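You operate a simulated robot arm through the tools that you are given. There is no shell and no other tool.

You run a simulated robot arm. Do the job below in one go: nothing can be reset, and whatever is moved stays where it is left.

Task
Oil the bush, stand the long column in it and tighten the clamp bolt.
Fine: the yellow plug goes in the grey bin first; oil can and red key go back. Set down upright: green oil can, red socket key.

The check looks at the end state, three seconds after you hand in, the way a careful person would. Anything else that was tipped, shoved, dropped, spilled or broken makes it a failure.

Robot
A 7-joint arm with a four-finger gripper, fixed in place. Base frame: the origin is at the foot of the arm, x ahead of it, y to its left, z up; the work surface is at about z = 0.767. Units: m, degrees, N and s.
Its first joint turns from -69.0 to 172.0 degrees. Payload 3.67 kg.
The TCP is the grasp point between the finger pads, 0.028 m short of the fingertips. In the tool frame z runs along the fingers and y along their closing line. The gripper opens to 0.112 m. The gripper's body begins 0.073 m behind the TCP.
Orientation is that of the tool frame in the base frame, as a unit quaternion [w, x, y, z]. With the fingers straight down and closing along the base's y, the tool's x points along the base's -x, its y along +y and its z along -z.

Tools
- The arm moves only by the tool servo_tool. Its argument "motion" is a list of rows, each a list of 2 entries, a list of its own where there are three numbers: the shift along the tool's x, y, z in m, then the turn, a rotation vector about the tool's x, y, z in degrees. In form: [[[dx, dy, dz], [ax, ay, az]], ...]. A call has 1 to 20 rows; each row shifts and turns the commanded pose from where the row before left it, along the tool's axes as they then stand. "claw" is the finger opening in m, from 0 to 0.112, set as the call begins (left out, the last holds). Rows are played at 5 a second. More than 0.05 m and 8.6 degrees between two rows, or a gripper value outside its range, and nothing of the call is played. Where a pose cannot be reached the arm comes as near as it can. A force on the tool above 40 N (or 10 N above the force at the start of the call, whichever is more), or a blocked arm, ends the call early, and 0.2 s more pass. Each finger halts on what it meets, pressing with about 39 N; the grip force reading is that of the motor and also rises with nothing between the fingers. The clock runs only during rows and for 0.2 s after the last one: add rows that do not move to give the fingers time. It gives the time, the measured TCP pose, the force on the tool (base axes), the opening and the grip force at its end, in the units of the frame above (readings bear some noise), with the torque about the TCP (base axes, N m) and any sound that the robot's microphone picked up, and new pictures: "views" is both (left out), scene, wrist or none.
- Cameras (640 x 400 px; columns grow to the right, rows downward): "scene" is fixed at [0.2194, -0.6504, 1.5277]; the picture's right is [0.56, -0.83, 0.00], its down [-0.56, -0.38, -0.74] and it looks along [0.61, 0.41, -0.68] (base axes); focal length 331 px, centre (320, 200). "wrist" rides on the gripper at [0.06, -0.018, -0.104] in the tool frame; the picture's right is [0.29, 0.96, 0.00], its down [-0.80, 0.24, -0.55] and it looks along [-0.53, 0.16, 0.83] (tool axes); focal length 234 px, centre (320, 200). There is no depth. A picture from a camera that has moved, and an enlarged one, comes with that camera's place and axes in the base frame and with its lens.
- slide_trunk(by): slides the trunk up (or, below 0, down) by that many m; the arm rides with it, the base frame stays. It gives what a move gives, with no picture.
- inspect(camera, box): a new picture of the part [left, top, right, bottom] of that camera's present view, enlarged. No time passes.
- hand_in(): hands the job in; it is judged then, once.

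Places have to be worked out from the pictures, the camera data and where the tool is seen. Open the gripper and draw the arm clear of the work before you hand the job in, unless the task says otherwise.

The tools are called by a JSON object that holds its "op" and its "data". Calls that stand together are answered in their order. servo_tool: Moves the arm, as the interface text tells. Its arguments: {"type":"object","properties":{"motion":{"type":"array","items":{"type":"array"}},"claw":{"type":"number"},"views":{"type":"string","enum":["both","scene","wrist","none"]}},"required":["motion"]} The other tools are called the same way: slide_trunk (by) slides the trunk up or down; inspect (camera, box) takes an enlarged picture of a part of a camera's view; hand_in () hands the job in.

At the start:

```text
t: 0.0
position: [0.7837, -0.4018, 1.0974]
ee_rot: [0.001, 0.0, 1.0, 0.0]
wrist_force: [-0.8, -0.3, -0.8]
torque: [-0.01, 0.02, 0.01]
grip_width: 0.1121
gripper_force: 0.2
trunk travel left (down, up): [-0.675, 0.165]
```

scene: 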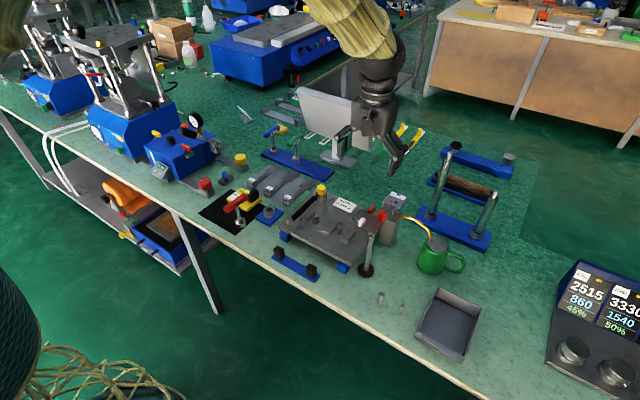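
wrist: 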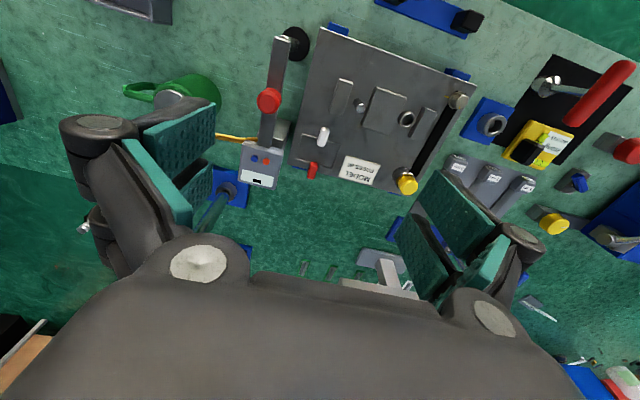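

I begin by looking closely at the scene to identify the bush, plug, columns, oil can, key and bin.

{"op": "inspect", "data": {"camera": "scene", "box": [190, 150, 400, 290]}}

{"op": "inspect", "data": {"camera": "scene", "box": [350, 120, 540, 370]}}

{"op": "inspect", "data": {"camera": "wrist", "box": [240, 0, 640, 250]}}

{"op": "inspect", "data": {"camera": "scene", "box": [220, 60, 400, 190]}}

```text
2.86 times, centred on (295, 220) of scene
camera zoom: at [0.2194, -0.6504, 1.5277], right [0.56, -0.83, 0.0], down [-0.56, -0.38, -0.74], along [0.61, 0.41, -0.68], focal length 945 px, centre (391, 143)
```

zoom: 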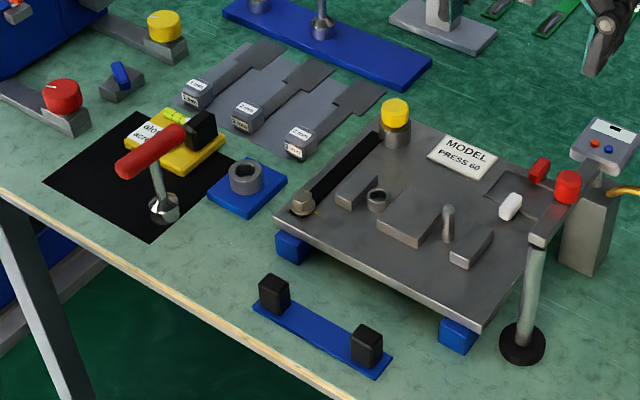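

```text
1.60 times, centred on (445, 245) of scene
camera zoom: at [0.2194, -0.6504, 1.5277], right [0.56, -0.83, 0.0], down [-0.56, -0.38, -0.74], along [0.61, 0.41, -0.68], focal length 529 px, centre (120, 128)
```

zoom: 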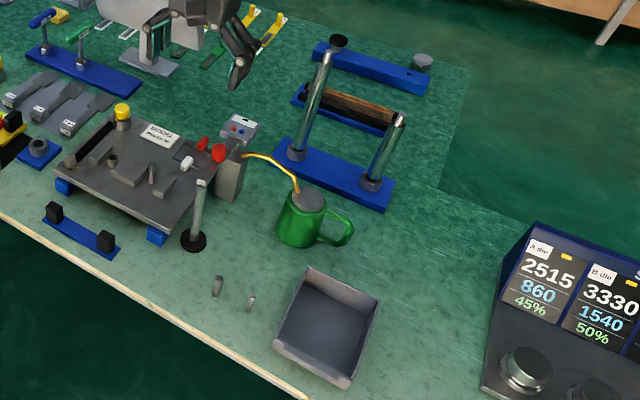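

```text
1.60 times, centred on (440, 125) of wrist
camera zoom: at [0.7248, -0.4193, 1.2013], right [-0.29, 0.96, 0.0], down [0.8, 0.24, 0.55], along [0.53, 0.16, -0.83], focal length 375 px, centre (128, 320)
```

zoom: 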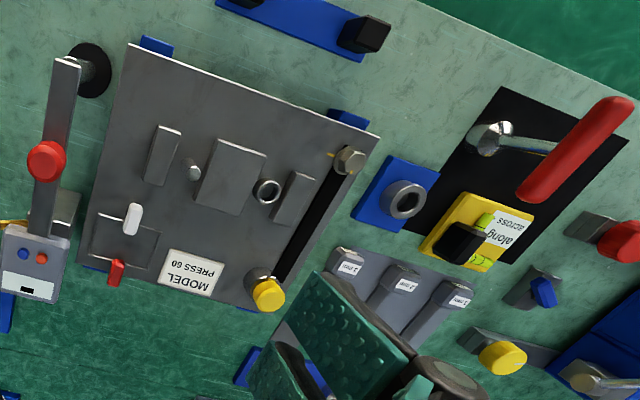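

```text
3.08 times, centred on (310, 125) of scene
camera zoom: at [0.2194, -0.6504, 1.5277], right [0.56, -0.83, 0.0], down [-0.56, -0.38, -0.74], along [0.61, 0.41, -0.68], focal length 1018 px, centre (351, 431)
```

zoom: 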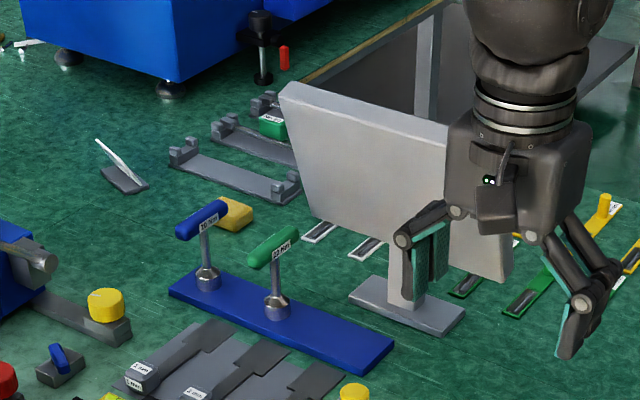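

The yellow plug sits in a corner boss of the press plate at about (0.87,-0.22,0.85), and a hex bolt at about (0.73,-0.20,0.82). I'll move the wrist camera over the plate for a closer look.

{"op": "servo_tool", "data": {"motion": [[[0.026, 0.03, 0.008], [0, 0, 0]], [[0.026, 0.03, 0.008], [0, 0, 0]], [[0.026, 0.03, 0.008], [0, 0, 0]], [[0.026, 0.03, 0.008], [0, 0, 0]], [[0.026, 0.03, 0.008], [0, 0, 0]]], "claw": 0.112}}

```text
t: 1.2
position: [0.6525, -0.2519, 1.0565]
ee_rot: [0.0, 0.0, 1.0, 0.0]
wrist_force: [-0.5, 1.0, 0.5]
torque: [-0.06, -0.02, 0.01]
grip_width: 0.112
gripper_force: 0.1
trunk travel left (down, up): [-0.675, 0.165]
camera wrist: at [0.5938, -0.2694, 1.1604], right [-0.29, 0.96, 0.0], down [0.8, 0.24, 0.55], along [0.53, 0.16, -0.83], focal length 234 px, centre (320, 200)
```

scene: 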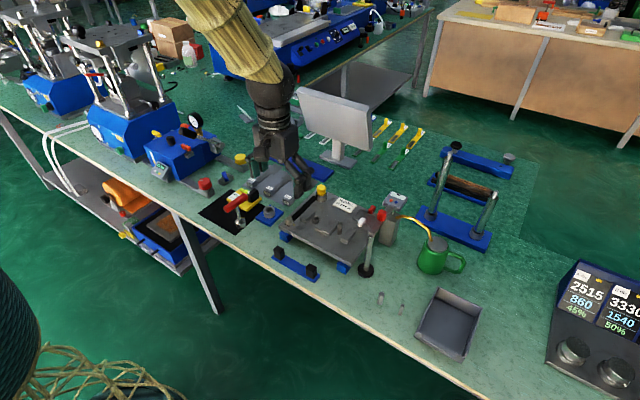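
wrist: 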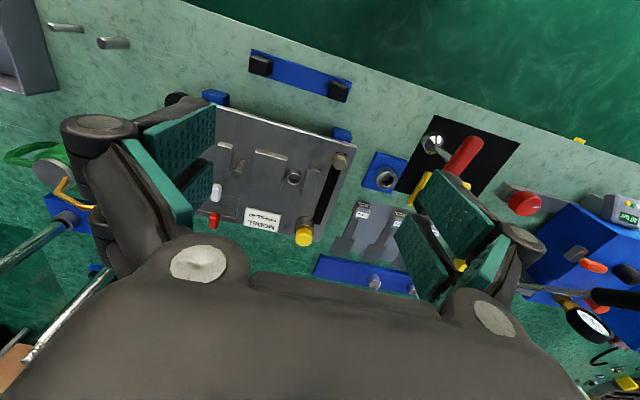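

Let me enlarge the plate region in this wrist view.

{"op": "inspect", "data": {"camera": "wrist", "box": [200, 100, 380, 250]}}

{"op": "inspect", "data": {"camera": "wrist", "box": [340, 100, 540, 250]}}

{"op": "inspect", "data": {"camera": "scene", "box": [350, 120, 540, 280]}}

{"op": "inspect", "data": {"camera": "scene", "box": [270, 170, 400, 280]}}

{"op": "inspect", "data": {"camera": "scene", "box": [190, 150, 310, 250]}}

```text
2.67 times, centred on (290, 175) of wrist
camera zoom: at [0.5938, -0.2694, 1.1604], right [-0.29, 0.96, 0.0], down [0.8, 0.24, 0.55], along [0.53, 0.16, -0.83], focal length 624 px, centre (400, 267)
```

zoom: 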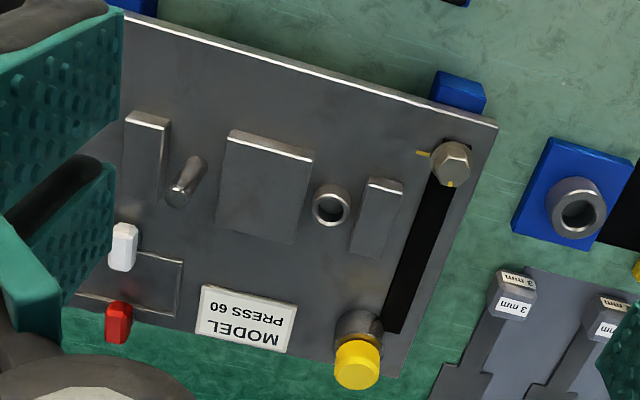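

```text
2.67 times, centred on (440, 175) of wrist
camera zoom: at [0.5938, -0.2694, 1.1604], right [-0.29, 0.96, 0.0], down [0.8, 0.24, 0.55], along [0.53, 0.16, -0.83], focal length 624 px, centre (0, 267)
```

zoom: 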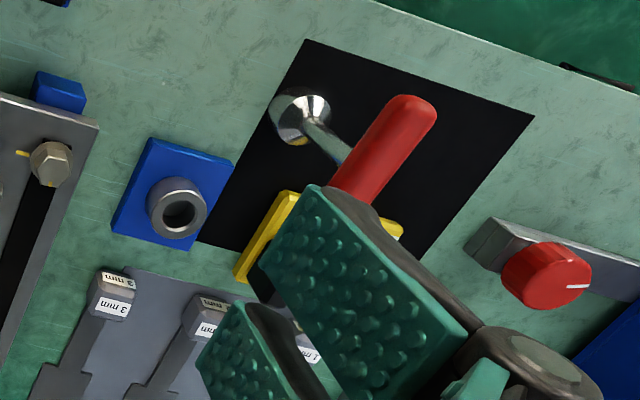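

```text
2.50 times, centred on (445, 200) of scene
camera zoom: at [0.2194, -0.6504, 1.5277], right [0.56, -0.83, 0.0], down [-0.56, -0.38, -0.74], along [0.61, 0.41, -0.68], focal length 827 px, centre (8, 200)
```

zoom: 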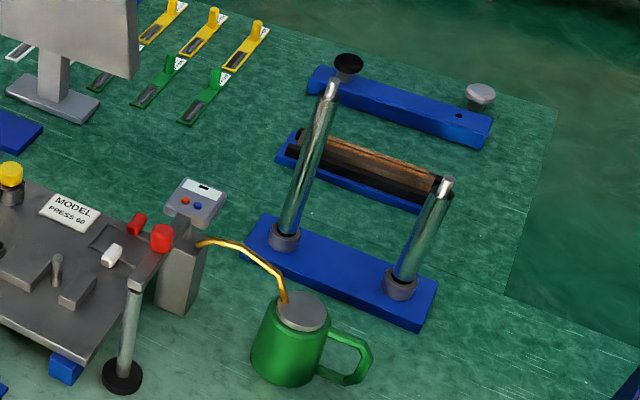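

```text
3.64 times, centred on (335, 225) of scene
camera zoom: at [0.2194, -0.6504, 1.5277], right [0.56, -0.83, 0.0], down [-0.56, -0.38, -0.74], along [0.61, 0.41, -0.68], focal length 1203 px, centre (266, 109)
```

zoom: 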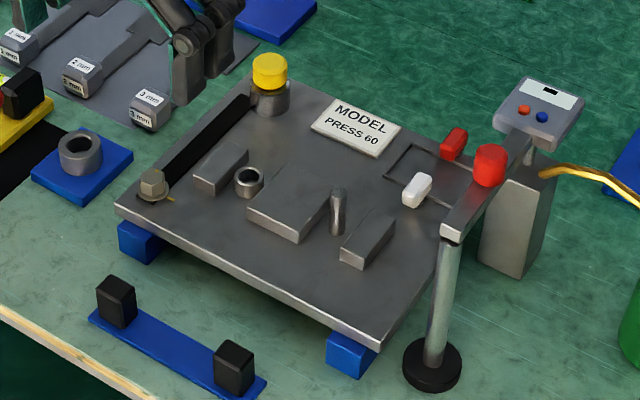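

```text
4.00 times, centred on (250, 200) of scene
camera zoom: at [0.2194, -0.6504, 1.5277], right [0.56, -0.83, 0.0], down [-0.56, -0.38, -0.74], along [0.61, 0.41, -0.68], focal length 1323 px, centre (600, 200)
```

zoom: 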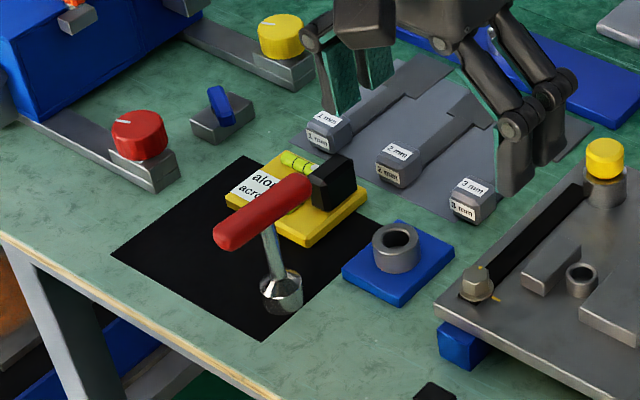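

The corner boss with the yellow plug is the bush, and the hex bolt at the end of the slit has witness marks (plate mark about 90° clockwise from the bolt mark). I'll move above the plug at about (0.875,-0.214).

{"op": "servo_tool", "data": {"motion": [[[-0.0371, 0.0063, 0.017], [0, 0, 0]], [[-0.0371, 0.0063, 0.017], [0, 0, 0]], [[-0.0371, 0.0063, 0.017], [0, 0, 0]], [[-0.0371, 0.0063, 0.017], [0, 0, 0]], [[-0.0371, 0.0063, 0.017], [0, 0, 0]], [[-0.0371, 0.0063, 0.017], [0, 0, 0]]], "claw": 0.06}}

```text
t: 2.6
position: [0.878, -0.2146, 0.9542]
ee_rot: [-0.001, 0.0, 1.0, 0.001]
wrist_force: [-0.2, -0.3, 0.3]
torque: [0.0, 0.05, -0.04]
grip_width: 0.0599
gripper_force: 0.1
trunk travel left (down, up): [-0.675, 0.165]
camera wrist: at [0.8196, -0.2327, 1.0592], right [-0.29, 0.96, 0.0], down [0.8, 0.24, 0.55], along [0.53, 0.16, -0.83], focal length 234 px, centre (320, 200)
```

scene: 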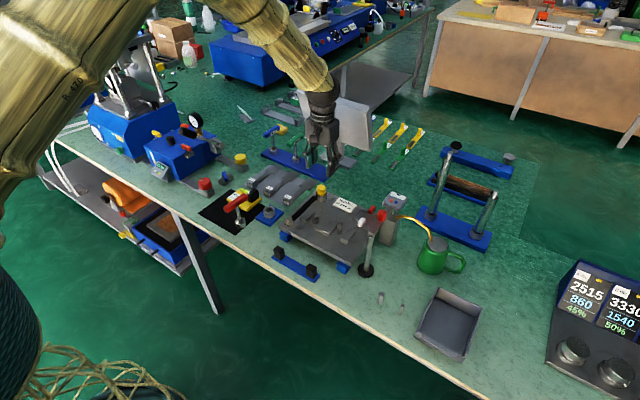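
wrist: 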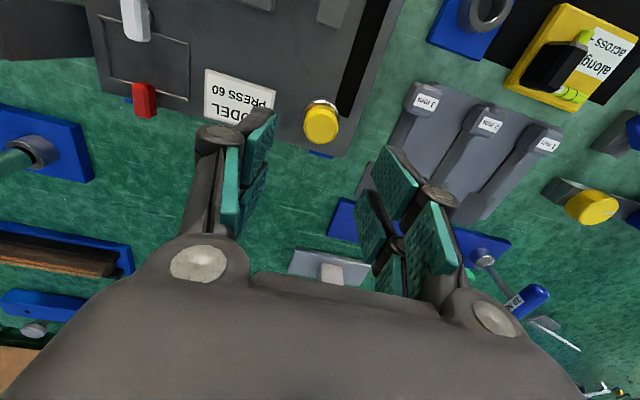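

{"op": "inspect", "data": {"camera": "wrist", "box": [280, 80, 370, 160]}}

{"op": "inspect", "data": {"camera": "scene", "box": [290, 170, 350, 220]}}

```text
5.00 times, centred on (325, 120) of wrist
camera zoom: at [0.8196, -0.2327, 1.0592], right [-0.29, 0.96, 0.0], down [0.8, 0.24, 0.55], along [0.53, 0.16, -0.83], focal length 1171 px, centre (295, 600)
```

zoom: 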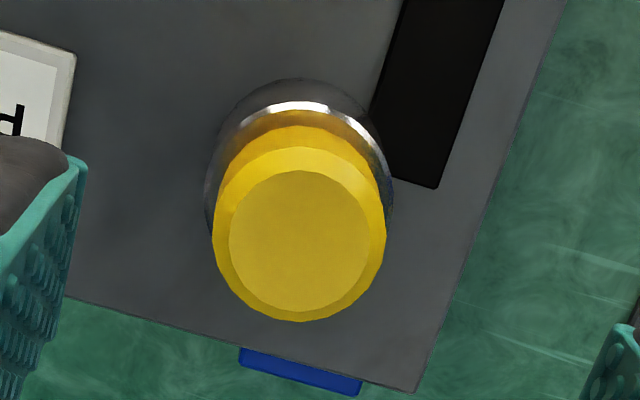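

```text
8.00 times, centred on (320, 195) of scene
camera zoom: at [0.2194, -0.6504, 1.5277], right [0.56, -0.83, 0.0], down [-0.56, -0.38, -0.74], along [0.61, 0.41, -0.68], focal length 2646 px, centre (320, 240)
```

zoom: 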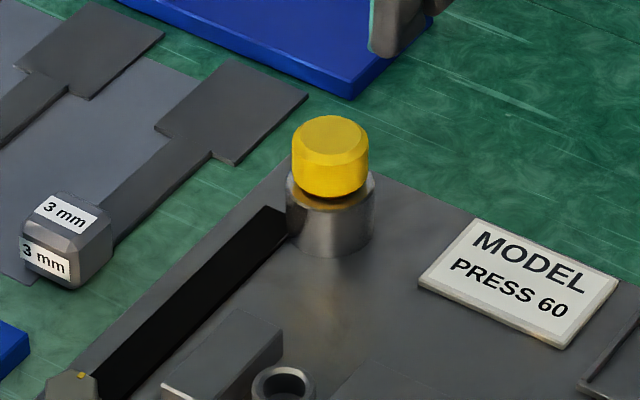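

The plug head is ~30 mm across with its top near z=0.852 and the boss top near 0.832. I descend so the fingertips are just above the boss, keeping the fingers open at 0.06.

{"op": "servo_tool", "data": {"motion": [[[0.002, 0, 0.03], [0, 0, 0]], [[0.001, 0, 0.03], [0, 0, 0]], [[0, 0, 0.02], [0, 0, 0]], [[0, 0, 0.006], [0, 0, 0]], [[0, 0, 0], [0, 0, 0]]], "claw": 0.06}}

```text
t: 3.8
position: [0.873, -0.214, 0.8704]
ee_rot: [0.0, 0.0, 1.0, 0.0]
wrist_force: [0.2, -0.3, 0.6]
torque: [-0.02, -0.01, -0.01]
grip_width: 0.06
gripper_force: 0.0
trunk travel left (down, up): [-0.675, 0.165]
camera wrist: at [0.8141, -0.2315, 0.9741], right [-0.29, 0.96, 0.0], down [0.8, 0.24, 0.55], along [0.53, 0.16, -0.83], focal length 234 px, centre (320, 200)
```

scene: 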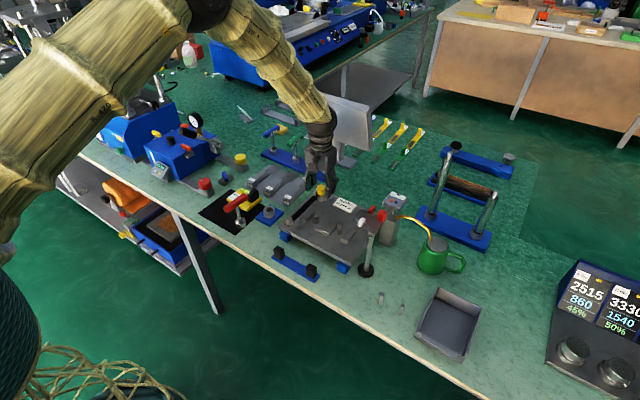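
wrist: 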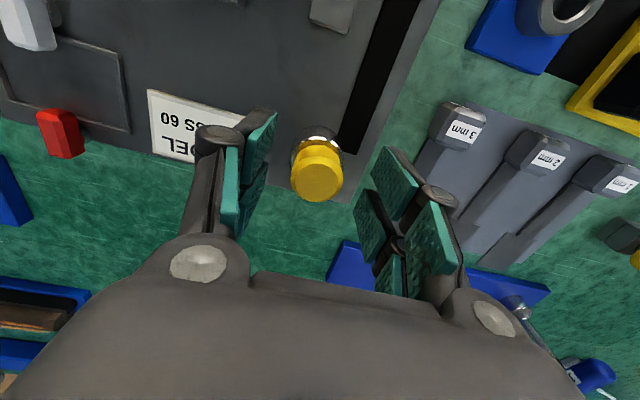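

The plug is centred between the fingers; I lower 4 mm and close on it.

{"op": "servo_tool", "data": {"motion": [[[-0.002, 0, 0.004], [0, 0, 0]], [[0, 0, 0], [0, 0, 0]]], "claw": 0.06, "views": "none"}}

{"op": "servo_tool", "data": {"motion": [[[0, 0, 0], [0, 0, 0]], [[0, 0, 0], [0, 0, 0]], [[0, 0, 0], [0, 0, 0]]], "claw": 0.0}}

```text
t: 4.4
position: [0.875, -0.2136, 0.8646]
ee_rot: [0.0, 0.0, 1.0, 0.001]
wrist_force: [0.3, -0.5, -0.5]
torque: [0.01, 0.05, -0.04]
grip_width: 0.0596
gripper_force: 0.1
trunk travel left (down, up): [-0.675, 0.165]
```

```text
t: 5.2
position: [0.8766, -0.2132, 0.8652]
ee_rot: [0.0, 0.0, 1.0, 0.001]
wrist_force: [-0.7, -0.8, -0.9]
torque: [-0.01, 0.03, -0.01]
grip_width: 0.0258
gripper_force: 39.0
trunk travel left (down, up): [-0.675, 0.165]
camera wrist: at [0.8162, -0.231, 0.9699], right [-0.29, 0.96, 0.0], down [0.8, 0.24, 0.55], along [0.53, 0.16, -0.83], focal length 234 px, centre (320, 200)
```

scene: 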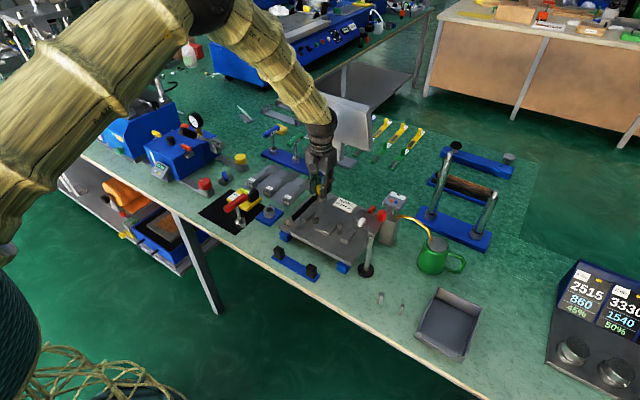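
wrist: 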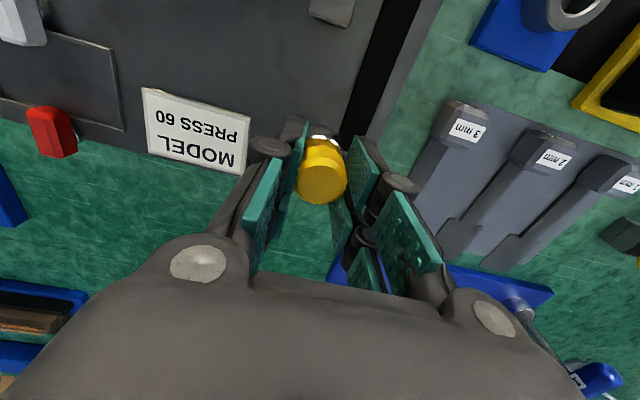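

The fingers hold the plug at 25.8 mm. I lift straight up.

{"op": "servo_tool", "data": {"motion": [[[0, 0, -0.01], [0, 0, 0]], [[0, 0, -0.015], [0, 0, 0]], [[0, 0, -0.02], [0, 0, 0]], [[0, 0, -0.03], [0, 0, 0]], [[0, 0, -0.04], [0, 0, 0]], [[0, 0, -0.04], [0, 0, 0]]], "claw": 0.0}}

{"op": "inspect", "data": {"camera": "scene", "box": [280, 90, 360, 220]}}

{"op": "inspect", "data": {"camera": "wrist", "box": [240, 80, 400, 240]}}

```text
t: 6.6
position: [0.8753, -0.2146, 1.0195]
ee_rot: [0.0, 0.0, 1.0, 0.0]
wrist_force: [-0.6, 0.0, 0.0]
torque: [0.0, -0.06, 0.01]
grip_width: 0.0256
gripper_force: 39.4
trunk travel left (down, up): [-0.675, 0.165]
camera wrist: at [0.8151, -0.2326, 1.1238], right [-0.29, 0.96, 0.0], down [0.8, 0.24, 0.55], along [0.53, 0.16, -0.83], focal length 234 px, centre (320, 200)
```

scene: 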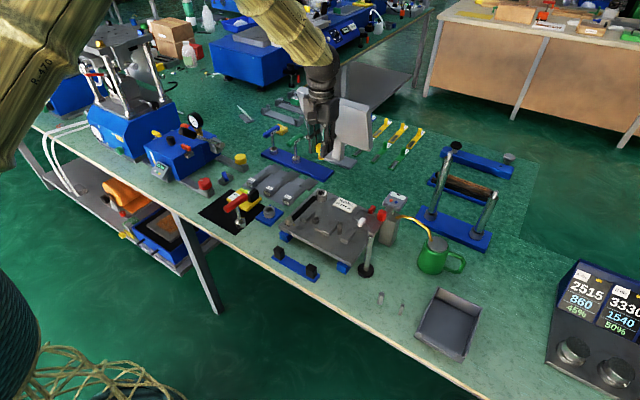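
wrist: 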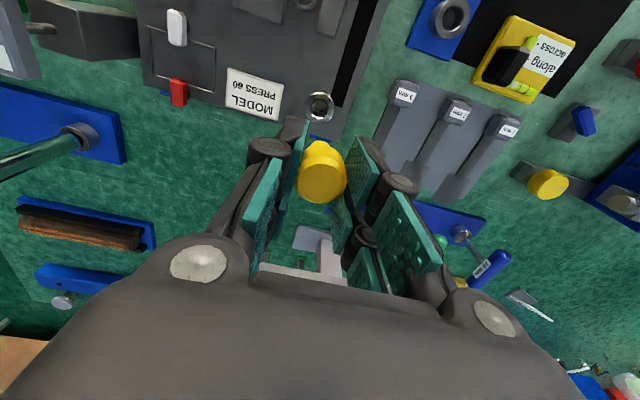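

```text
3.08 times, centred on (320, 155) of scene
camera zoom: at [0.2194, -0.6504, 1.5277], right [0.56, -0.83, 0.0], down [-0.56, -0.38, -0.74], along [0.61, 0.41, -0.68], focal length 1018 px, centre (320, 338)
```

zoom: 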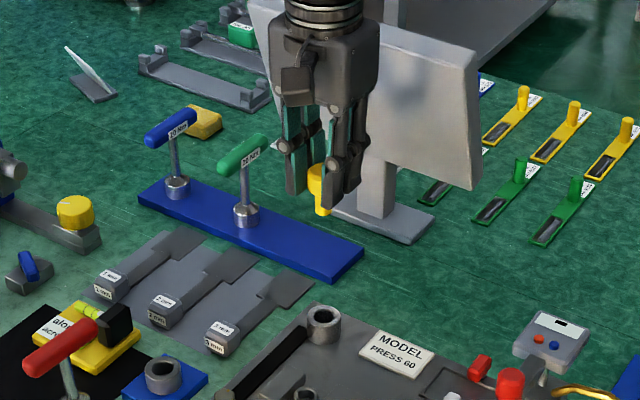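

```text
2.50 times, centred on (320, 160) of wrist
camera zoom: at [0.8151, -0.2326, 1.1238], right [-0.29, 0.96, 0.0], down [0.8, 0.24, 0.55], along [0.53, 0.16, -0.83], focal length 585 px, centre (320, 300)
```

zoom: 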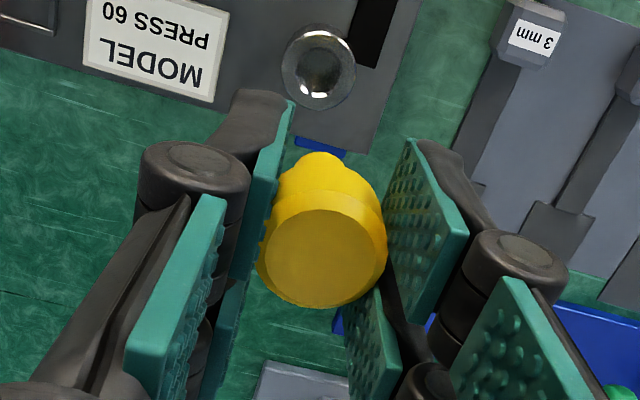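

The plug is out and the bush bore is visible. I carry the plug at this height toward the grey bin, estimated around (0.69,-0.69).

{"op": "servo_tool", "data": {"motion": [[[0.0168, -0.043, 0], [0, 0, 0]], [[0.0168, -0.043, 0], [0, 0, 0]], [[0.0168, -0.043, 0], [0, 0, 0]], [[0.0168, -0.043, 0], [0, 0, 0]], [[0.0168, -0.043, 0], [0, 0, 0]], [[0.0168, -0.043, 0], [0, 0, 0]], [[0.0168, -0.043, 0], [0, 0, 0]], [[0.0168, -0.043, 0], [0, 0, 0]], [[0.0168, -0.043, 0], [0, 0, 0]], [[0.0168, -0.043, 0], [0, 0, 0]], [[0.0168, -0.043, 0], [0, 0, 0]]], "claw": 0.0}}

```text
t: 9.0
position: [0.6889, -0.6892, 1.0186]
ee_rot: [0.0, 0.0, 1.0, 0.002]
wrist_force: [0.7, -0.3, 0.2]
torque: [0.04, -0.02, 0.06]
grip_width: 0.0256
gripper_force: 38.9
trunk travel left (down, up): [-0.675, 0.165]
camera wrist: at [0.6304, -0.7071, 1.1232], right [-0.29, 0.96, 0.0], down [0.8, 0.24, 0.56], along [0.53, 0.16, -0.83], focal length 234 px, centre (320, 200)
```

scene: 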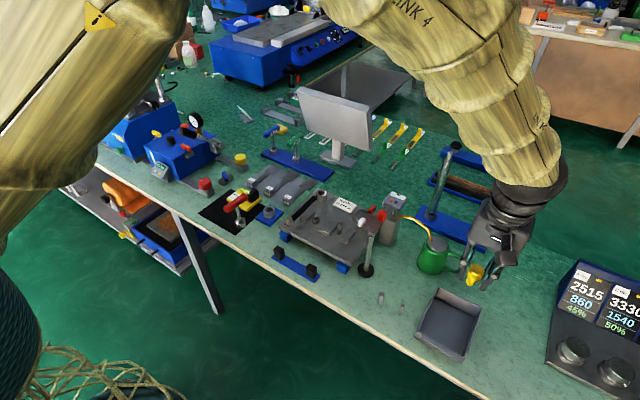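
wrist: 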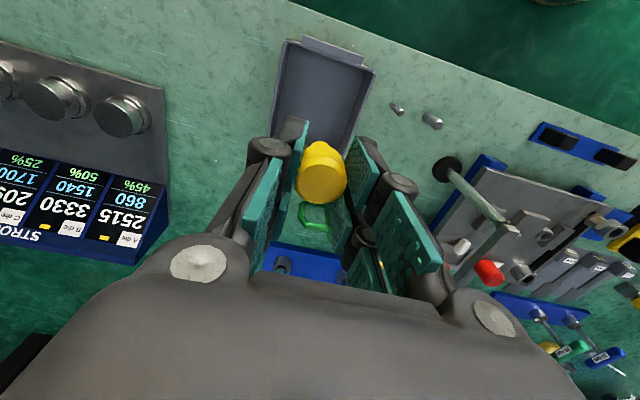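

{"op": "inspect", "data": {"camera": "wrist", "box": [240, 20, 400, 180]}}

{"op": "inspect", "data": {"camera": "wrist", "box": [240, 140, 400, 300]}}

{"op": "inspect", "data": {"camera": "scene", "box": [380, 180, 540, 370]}}

```text
2.50 times, centred on (320, 100) of wrist
camera zoom: at [0.6304, -0.7071, 1.1232], right [-0.29, 0.96, 0.0], down [0.8, 0.24, 0.56], along [0.53, 0.16, -0.83], focal length 585 px, centre (320, 450)
```

zoom: 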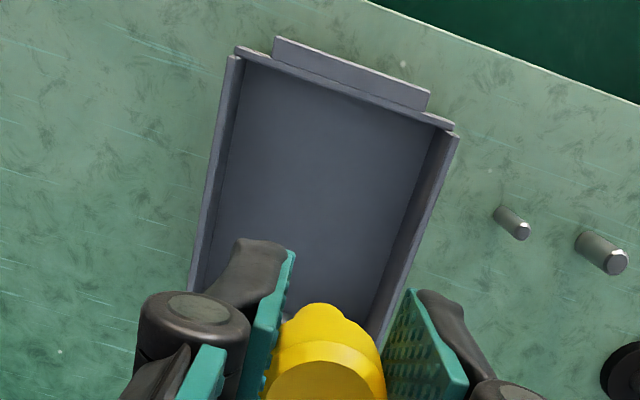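

```text
2.50 times, centred on (320, 220) of wrist
camera zoom: at [0.6304, -0.7071, 1.1232], right [-0.29, 0.96, 0.0], down [0.8, 0.24, 0.56], along [0.53, 0.16, -0.83], focal length 585 px, centre (320, 150)
```

zoom: 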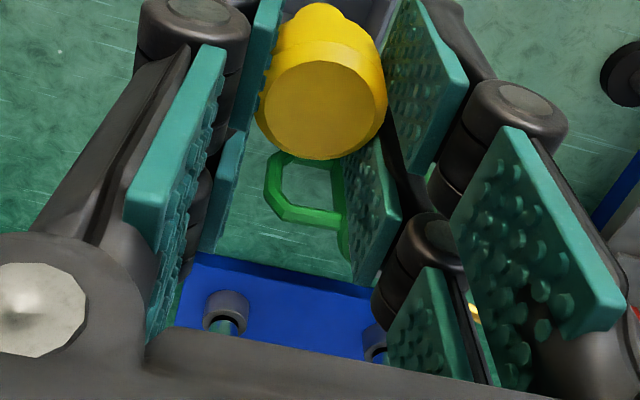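

```text
2.11 times, centred on (460, 275) of scene
camera zoom: at [0.2194, -0.6504, 1.5277], right [0.56, -0.83, 0.0], down [-0.56, -0.38, -0.74], along [0.61, 0.41, -0.68], focal length 696 px, centre (25, 42)
```

zoom: 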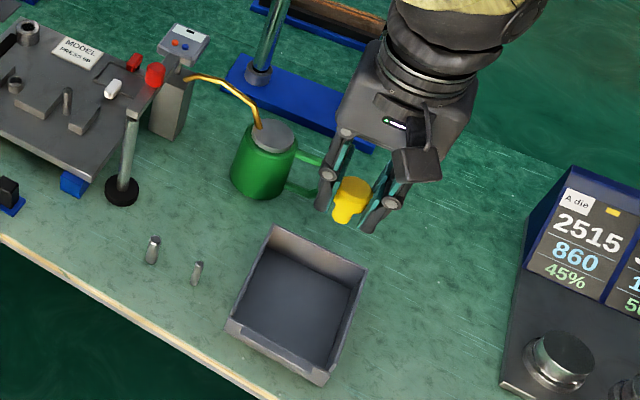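

The plug hangs above the bin (centre ~(0.694,-0.686), rim ~0.815). I lower it in two stages.

{"op": "servo_tool", "data": {"motion": [[[0, 0.001, 0.03], [0, 0, 0]], [[0, 0.001, 0.03], [0, 0, 0]], [[0, 0, 0.03], [0, 0, 0]], [[0, 0, 0.03], [0, 0, 0]], [[0, 0, 0.0], [0, 0, 0]]], "claw": 0.0}}

{"op": "inspect", "data": {"camera": "scene", "box": [380, 180, 540, 370]}}

```text
t: 10.2
position: [0.69, -0.684, 0.8999]
ee_rot: [0.0, 0.0, 1.0, 0.0]
wrist_force: [1.3, -0.1, 0.2]
torque: [-0.02, 0.0, 0.02]
grip_width: 0.0259
gripper_force: 38.7
trunk travel left (down, up): [-0.675, 0.165]
camera wrist: at [0.6311, -0.7013, 1.0039], right [-0.29, 0.96, 0.0], down [0.8, 0.24, 0.55], along [0.53, 0.16, -0.83], focal length 234 px, centre (320, 200)
```

scene: 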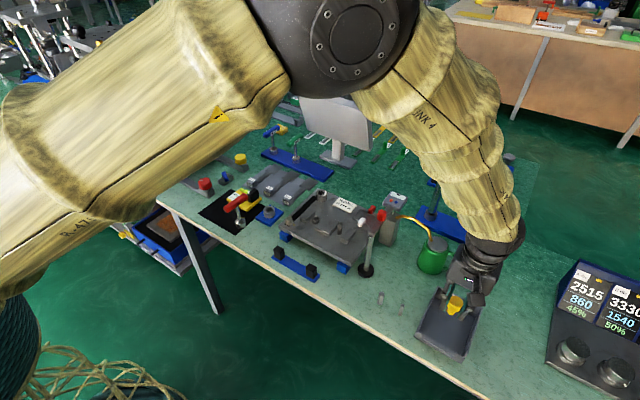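
wrist: 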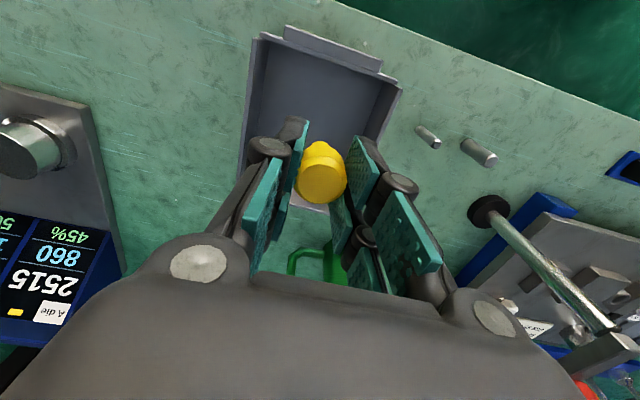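

```text
2.11 times, centred on (460, 275) of scene
camera zoom: at [0.2194, -0.6504, 1.5277], right [0.56, -0.83, 0.0], down [-0.56, -0.38, -0.74], along [0.61, 0.41, -0.68], focal length 696 px, centre (25, 42)
```

zoom: 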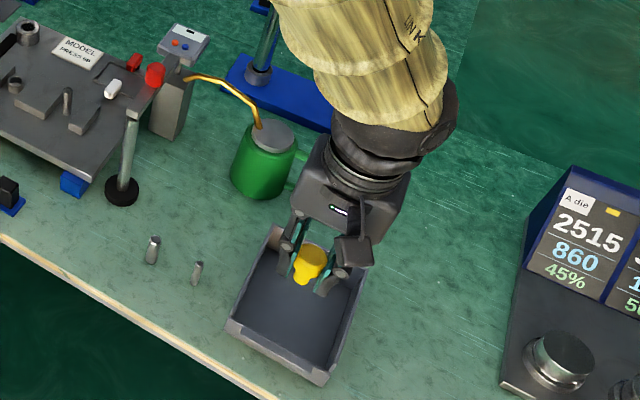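

Fingers fit between the bin walls (y -0.742…-0.632). I descend 64 mm to set the plug just above the floor, then release gently.

{"op": "servo_tool", "data": {"motion": [[[0, -0.002, 0.02], [0, 0, 0]], [[0, 0, 0.02], [0, 0, 0]], [[0, 0, 0.02], [0, 0, 0]], [[0, 0, 0.006], [0, 0, 0]], [[0, 0, 0.0], [0, 0, 0]]], "claw": 0.0}}

{"op": "inspect", "data": {"camera": "scene", "box": [400, 240, 500, 370]}}

```text
t: 11.4
position: [0.6901, -0.6862, 0.8341]
ee_rot: [0.0, 0.0, 1.0, 0.001]
wrist_force: [-0.2, 0.3, -0.1]
torque: [-0.01, -0.01, -0.02]
grip_width: 0.0255
gripper_force: 38.9
trunk travel left (down, up): [-0.675, 0.165]
camera wrist: at [0.6321, -0.7039, 0.938], right [-0.29, 0.96, 0.0], down [0.8, 0.24, 0.55], along [0.53, 0.16, -0.83], focal length 234 px, centre (320, 200)
```

scene: 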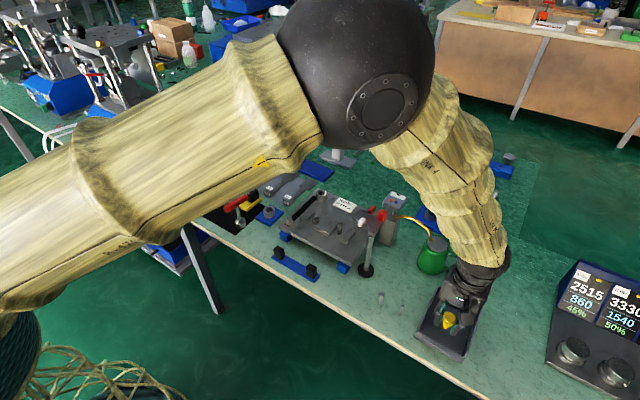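
wrist: 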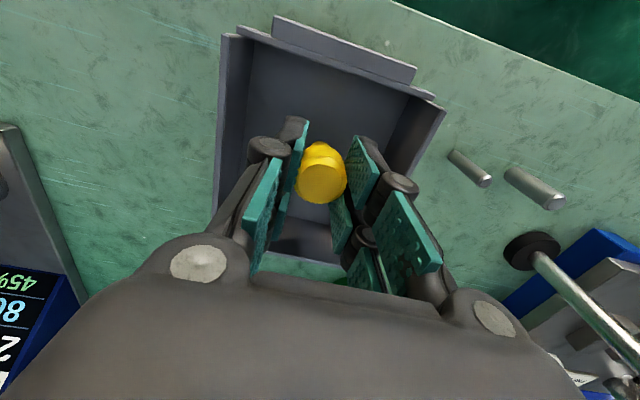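

```text
3.08 times, centred on (450, 305) of scene
camera zoom: at [0.2194, -0.6504, 1.5277], right [0.56, -0.83, 0.0], down [-0.56, -0.38, -0.74], along [0.61, 0.41, -0.68], focal length 1018 px, centre (-80, -123)
```

zoom: 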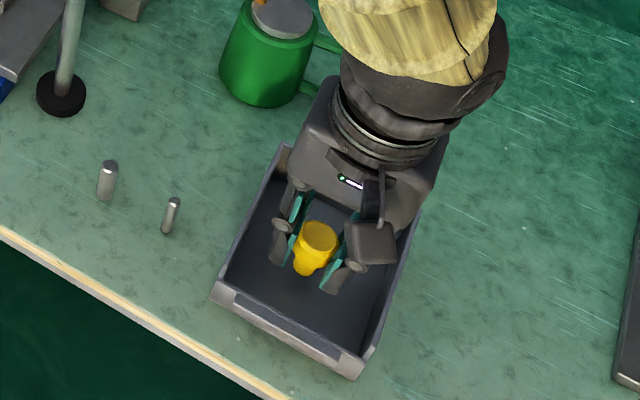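

Everything clear; I go down 6 mm more and open to 50 mm, then rise.

{"op": "servo_tool", "data": {"motion": [[[0, 0, 0.006], [0, 0, 0]], [[0, 0, 0], [0, 0, 0]]], "claw": 0.0, "views": "none"}}

{"op": "servo_tool", "data": {"motion": [[[0, 0, 0], [0, 0, 0]], [[0, 0, 0], [0, 0, 0]], [[0, 0, -0.02], [0, 0, 0]], [[0, 0, -0.04], [0, 0, 0]], [[0, 0, -0.05], [0, 0, 0]], [[0, 0, -0.05], [0, 0, 0]]], "claw": 0.05}}

{"op": "inspect", "data": {"camera": "scene", "box": [400, 240, 500, 370]}}

```text
t: 12.0
position: [0.6918, -0.6871, 0.8273]
ee_rot: [0.0, 0.0, 1.0, 0.001]
wrist_force: [-0.2, -0.7, -0.2]
torque: [-0.01, 0.0, 0.02]
grip_width: 0.0258
gripper_force: 39.0
trunk travel left (down, up): [-0.675, 0.165]
```

```text
t: 13.4
position: [0.6914, -0.6832, 0.99]
ee_rot: [0.0, 0.0, 1.0, 0.0]
wrist_force: [-0.7, 0.1, 0.2]
torque: [-0.06, -0.03, -0.01]
grip_width: 0.0499
gripper_force: 0.0
trunk travel left (down, up): [-0.675, 0.165]
camera wrist: at [0.6317, -0.7013, 1.0946], right [-0.29, 0.96, 0.0], down [0.8, 0.24, 0.55], along [0.53, 0.16, -0.83], focal length 234 px, centre (320, 200)
```

scene: 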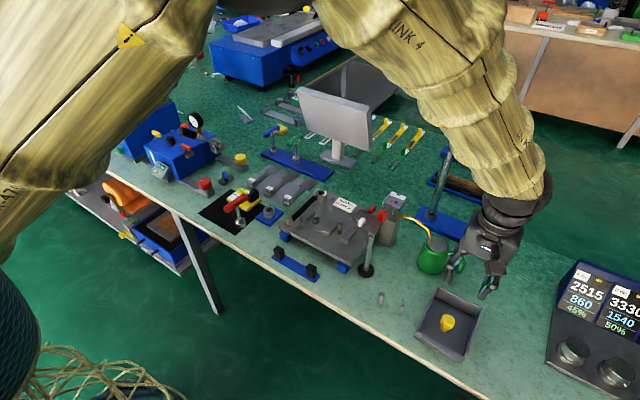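
wrist: 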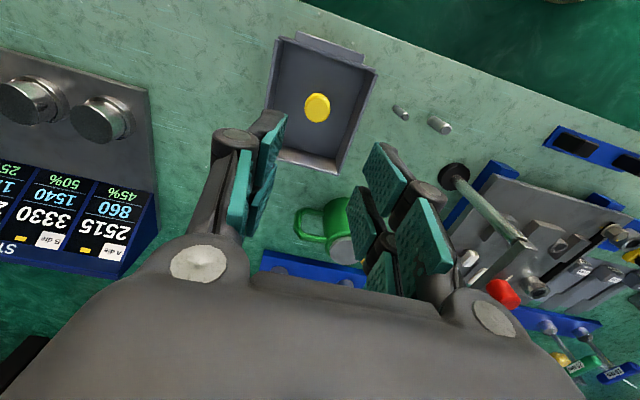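

```text
3.08 times, centred on (450, 305) of scene
camera zoom: at [0.2194, -0.6504, 1.5277], right [0.56, -0.83, 0.0], down [-0.56, -0.38, -0.74], along [0.61, 0.41, -0.68], focal length 1018 px, centre (-80, -123)
```

zoom: 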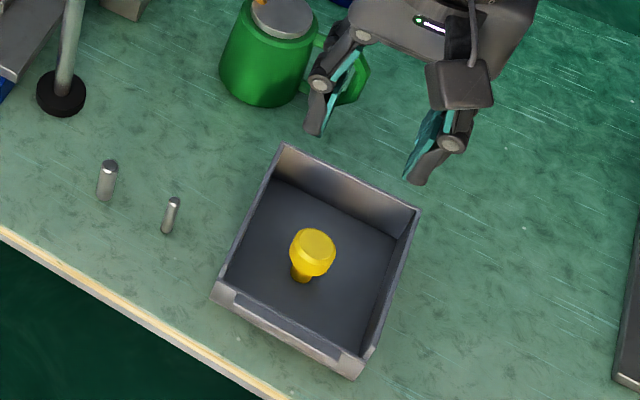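

The plug stands in the bin. Now I raise and move over the oil can to see its spout and handle from above.

{"op": "servo_tool", "data": {"motion": [[[0, 0, -0.05], [0, 0, 0]], [[0, 0, -0.05], [0, 0, 0]], [[-0.03, 0.02, -0.02], [0, 0, 0]], [[-0.03, 0.02, 0], [0, 0, 0]], [[-0.03, 0.02, 0], [0, 0, 0]], [[-0.03, 0.02, 0], [0, 0, 0]]], "claw": 0.112}}

{"op": "inspect", "data": {"camera": "scene", "box": [370, 180, 480, 290]}}

```text
t: 14.8
position: [0.809, -0.6097, 1.1064]
ee_rot: [0.0, 0.0, 1.0, 0.0]
wrist_force: [-0.3, 0.4, -0.1]
torque: [0.03, 0.06, 0.01]
grip_width: 0.112
gripper_force: 0.1
trunk travel left (down, up): [-0.675, 0.165]
camera wrist: at [0.7509, -0.6276, 1.2107], right [-0.29, 0.96, 0.0], down [0.8, 0.24, 0.55], along [0.53, 0.16, -0.83], focal length 234 px, centre (320, 200)
```

scene: 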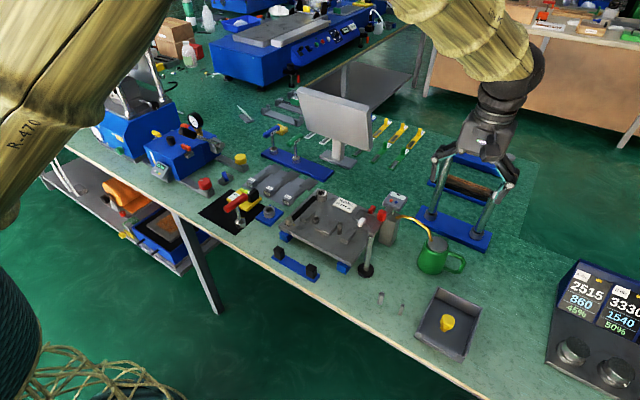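
wrist: 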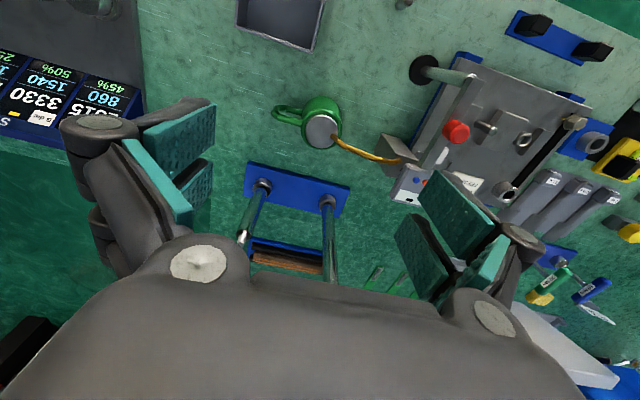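

```text
3.64 times, centred on (425, 235) of scene
camera zoom: at [0.2194, -0.6504, 1.5277], right [0.56, -0.83, 0.0], down [-0.56, -0.38, -0.74], along [0.61, 0.41, -0.68], focal length 1203 px, centre (-62, 73)
```

zoom: 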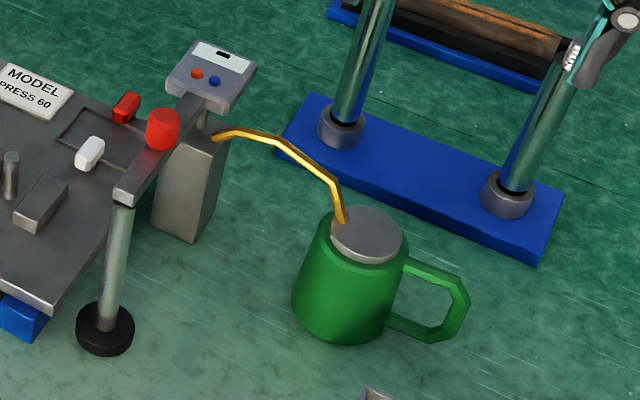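

{"op": "inspect", "data": {"camera": "wrist", "box": [230, 60, 470, 260]}}

{"op": "inspect", "data": {"camera": "wrist", "box": [260, 80, 420, 180]}}

```text
2.00 times, centred on (350, 160) of wrist
camera zoom: at [0.7509, -0.6276, 1.2107], right [-0.29, 0.96, 0.0], down [0.8, 0.24, 0.55], along [0.53, 0.16, -0.83], focal length 468 px, centre (260, 280)
```

zoom: 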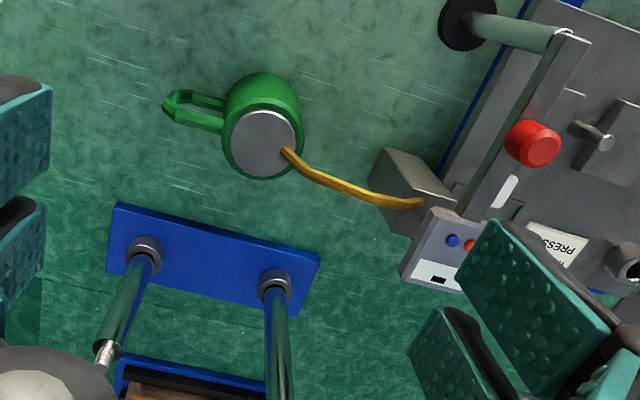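

```text
4.00 times, centred on (340, 130) of wrist
camera zoom: at [0.7509, -0.6276, 1.2107], right [-0.29, 0.96, 0.0], down [0.8, 0.24, 0.55], along [0.53, 0.16, -0.83], focal length 937 px, centre (240, 480)
```

zoom: 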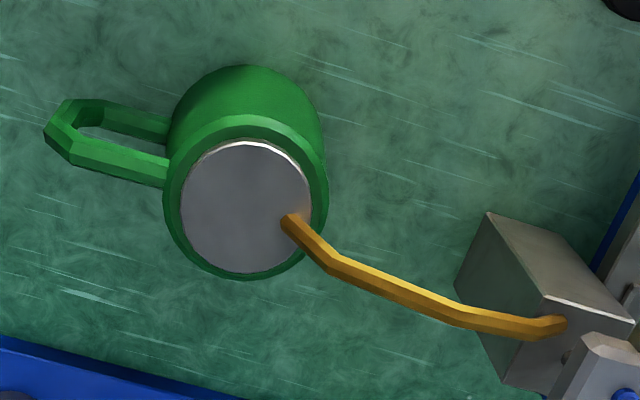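

The can is at about (0.853,-0.596) with its spout along +y (tip ~(0.854,-0.472,0.888)) and handle toward -y. A top-down grip closing along x fits; I turn the hand -90° in yaw (camera to the -y side) and test the reach.

{"op": "servo_tool", "data": {"motion": [[[0, 0, 0], [0, 0, -8.5]], [[0, 0, 0], [0, 0, -8.5]], [[0, 0, 0], [0, 0, -8.5]], [[0, 0, 0], [0, 0, -8.5]], [[0, 0, 0], [0, 0, -8.5]], [[0, 0, 0], [0, 0, -8.5]], [[0, 0, 0], [0, 0, -8.5]], [[0, 0, 0], [0, 0, -8.5]], [[0, 0, 0], [0, 0, -8.5]], [[0, 0, 0], [0, 0, -8.5]], [[0, 0, 0], [0, 0, -5]]], "claw": 0.112}}

```text
t: 17.2
position: [0.8094, -0.607, 1.1074]
ee_rot: [0.0, 0.708, -0.706, 0.0]
wrist_force: [0.0, 0.3, -0.1]
torque: [0.0, 0.0, -0.03]
grip_width: 0.1119
gripper_force: 0.2
trunk travel left (down, up): [-0.675, 0.165]
camera wrist: at [0.8297, -0.6666, 1.2116], right [-0.96, -0.29, 0.0], down [-0.24, 0.8, 0.55], along [-0.16, 0.53, -0.83], focal length 234 px, centre (320, 200)
```

scene: 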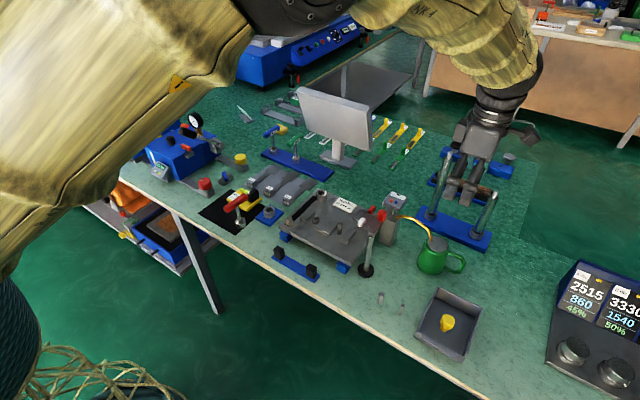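
wrist: 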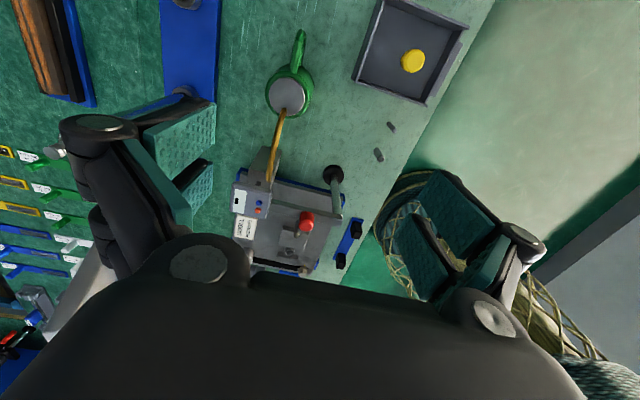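

{"op": "inspect", "data": {"camera": "wrist", "box": [220, 20, 360, 220]}}

```text
2.00 times, centred on (290, 120) of wrist
camera zoom: at [0.8297, -0.6666, 1.2116], right [-0.96, -0.29, 0.0], down [-0.24, 0.8, 0.55], along [-0.16, 0.53, -0.83], focal length 468 px, centre (380, 360)
```

zoom: 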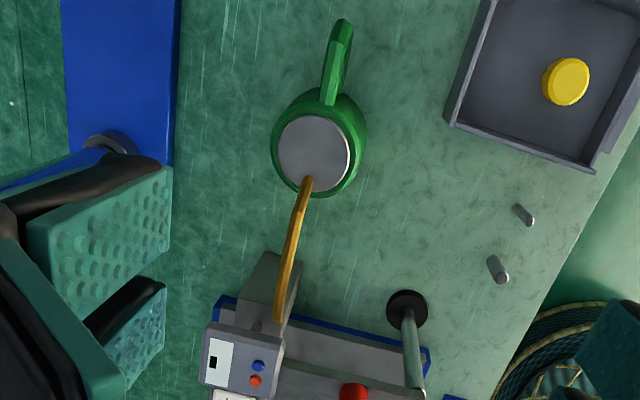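

Can lid centre refined to (0.8555,-0.5945), spout tip (0.855,-0.473,0.888). I move above it and step down to test the reach with the tool vertical.

{"op": "servo_tool", "data": {"motion": [[[-0.006, -0.023, 0], [0, 0, 0]], [[-0.0065, -0.023, 0], [0, 0, 0]], [[0, 0, 0.03], [0, 0, 0]], [[0, 0, 0.03], [0, 0, 0]], [[0, 0, 0.03], [0, 0, 0]], [[0, 0, 0.03], [0, 0, 0]], [[0, 0, 0.03], [0, 0, 0]], [[0, 0, 0], [0, 0, 0]]], "claw": 0.112}}

```text
t: 19.0
position: [0.8563, -0.5946, 0.9553]
ee_rot: [0.0, -0.707, 0.707, 0.0]
wrist_force: [-1.4, -0.9, 0.5]
torque: [0.01, -0.01, 0.0]
grip_width: 0.1118
gripper_force: 0.0
trunk travel left (down, up): [-0.675, 0.165]
camera wrist: at [0.8757, -0.6545, 1.0615], right [-0.96, -0.29, 0.0], down [-0.24, 0.8, 0.55], along [-0.16, 0.53, -0.83], focal length 234 px, centre (320, 200)
```

scene: 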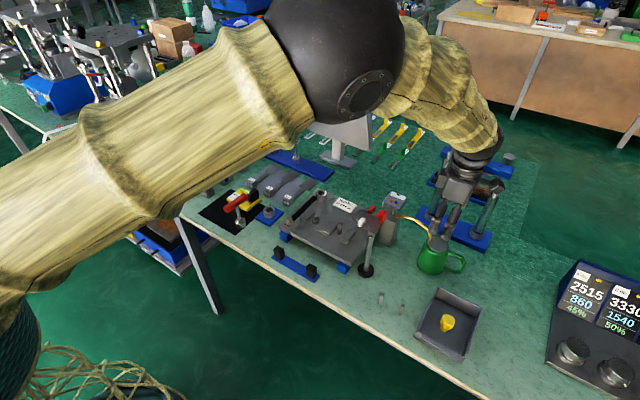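
wrist: 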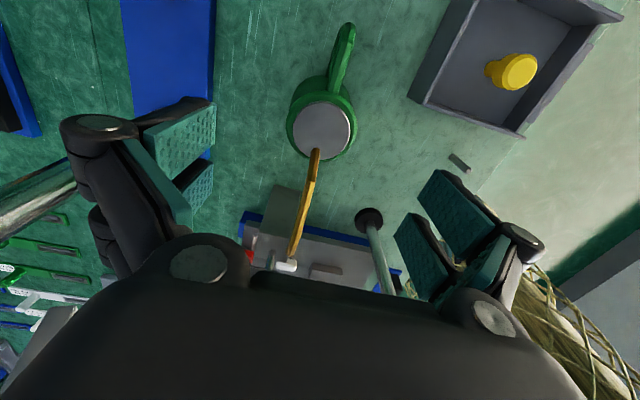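

The vertical tool reaches here well and is centred on the can. I descend to z≈0.833 with fingers open either side of the body.

{"op": "servo_tool", "data": {"motion": [[[0, 0, 0.03], [0, 0, 0]], [[0, 0, 0.03], [0, 0, 0]], [[0, 0, 0.025], [0, 0, 0]], [[0, 0, 0.02], [0, 0, 0]], [[0, 0, 0.015], [0, 0, 0]], [[0, 0, 0], [0, 0, 0]]], "claw": 0.112}}

{"op": "inspect", "data": {"camera": "scene", "box": [380, 180, 490, 290]}}

```text
t: 20.4
position: [0.8573, -0.5933, 0.8362]
ee_rot: [0.0, -0.707, 0.708, 0.001]
wrist_force: [-0.2, -0.2, -0.4]
torque: [0.03, 0.01, 0.0]
grip_width: 0.1124
gripper_force: 0.1
trunk travel left (down, up): [-0.675, 0.165]
camera wrist: at [0.8755, -0.6541, 0.9408], right [-0.96, -0.29, 0.0], down [-0.24, 0.8, 0.55], along [-0.16, 0.53, -0.83], focal length 234 px, centre (320, 200)
```

scene: 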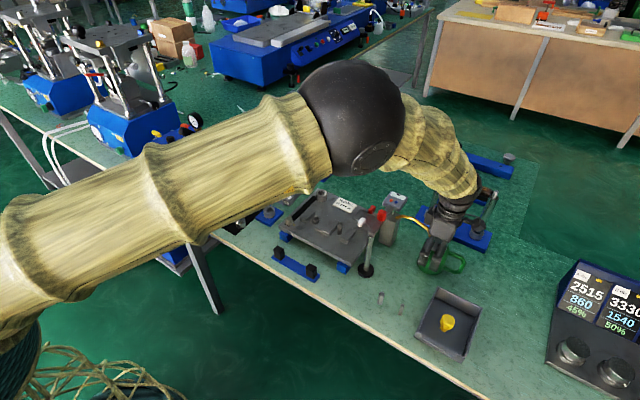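
wrist: 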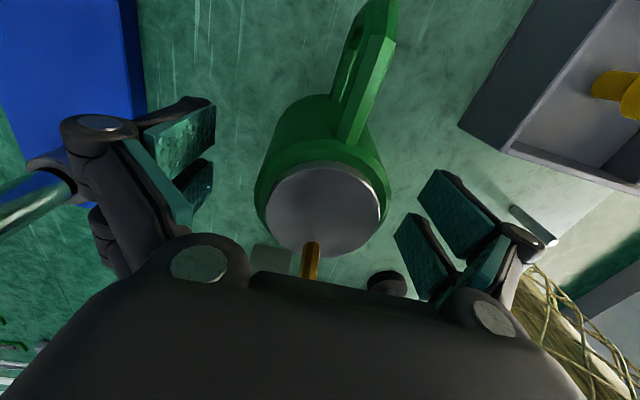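

```text
3.64 times, centred on (435, 235) of scene
camera zoom: at [0.2194, -0.6504, 1.5277], right [0.56, -0.83, 0.0], down [-0.56, -0.38, -0.74], along [0.61, 0.41, -0.68], focal length 1203 px, centre (-98, 73)
```

zoom: 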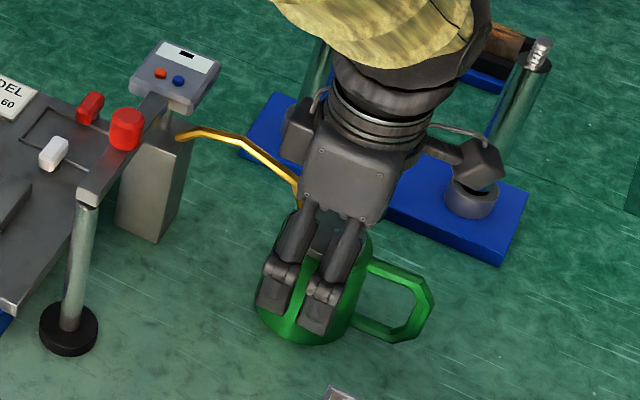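

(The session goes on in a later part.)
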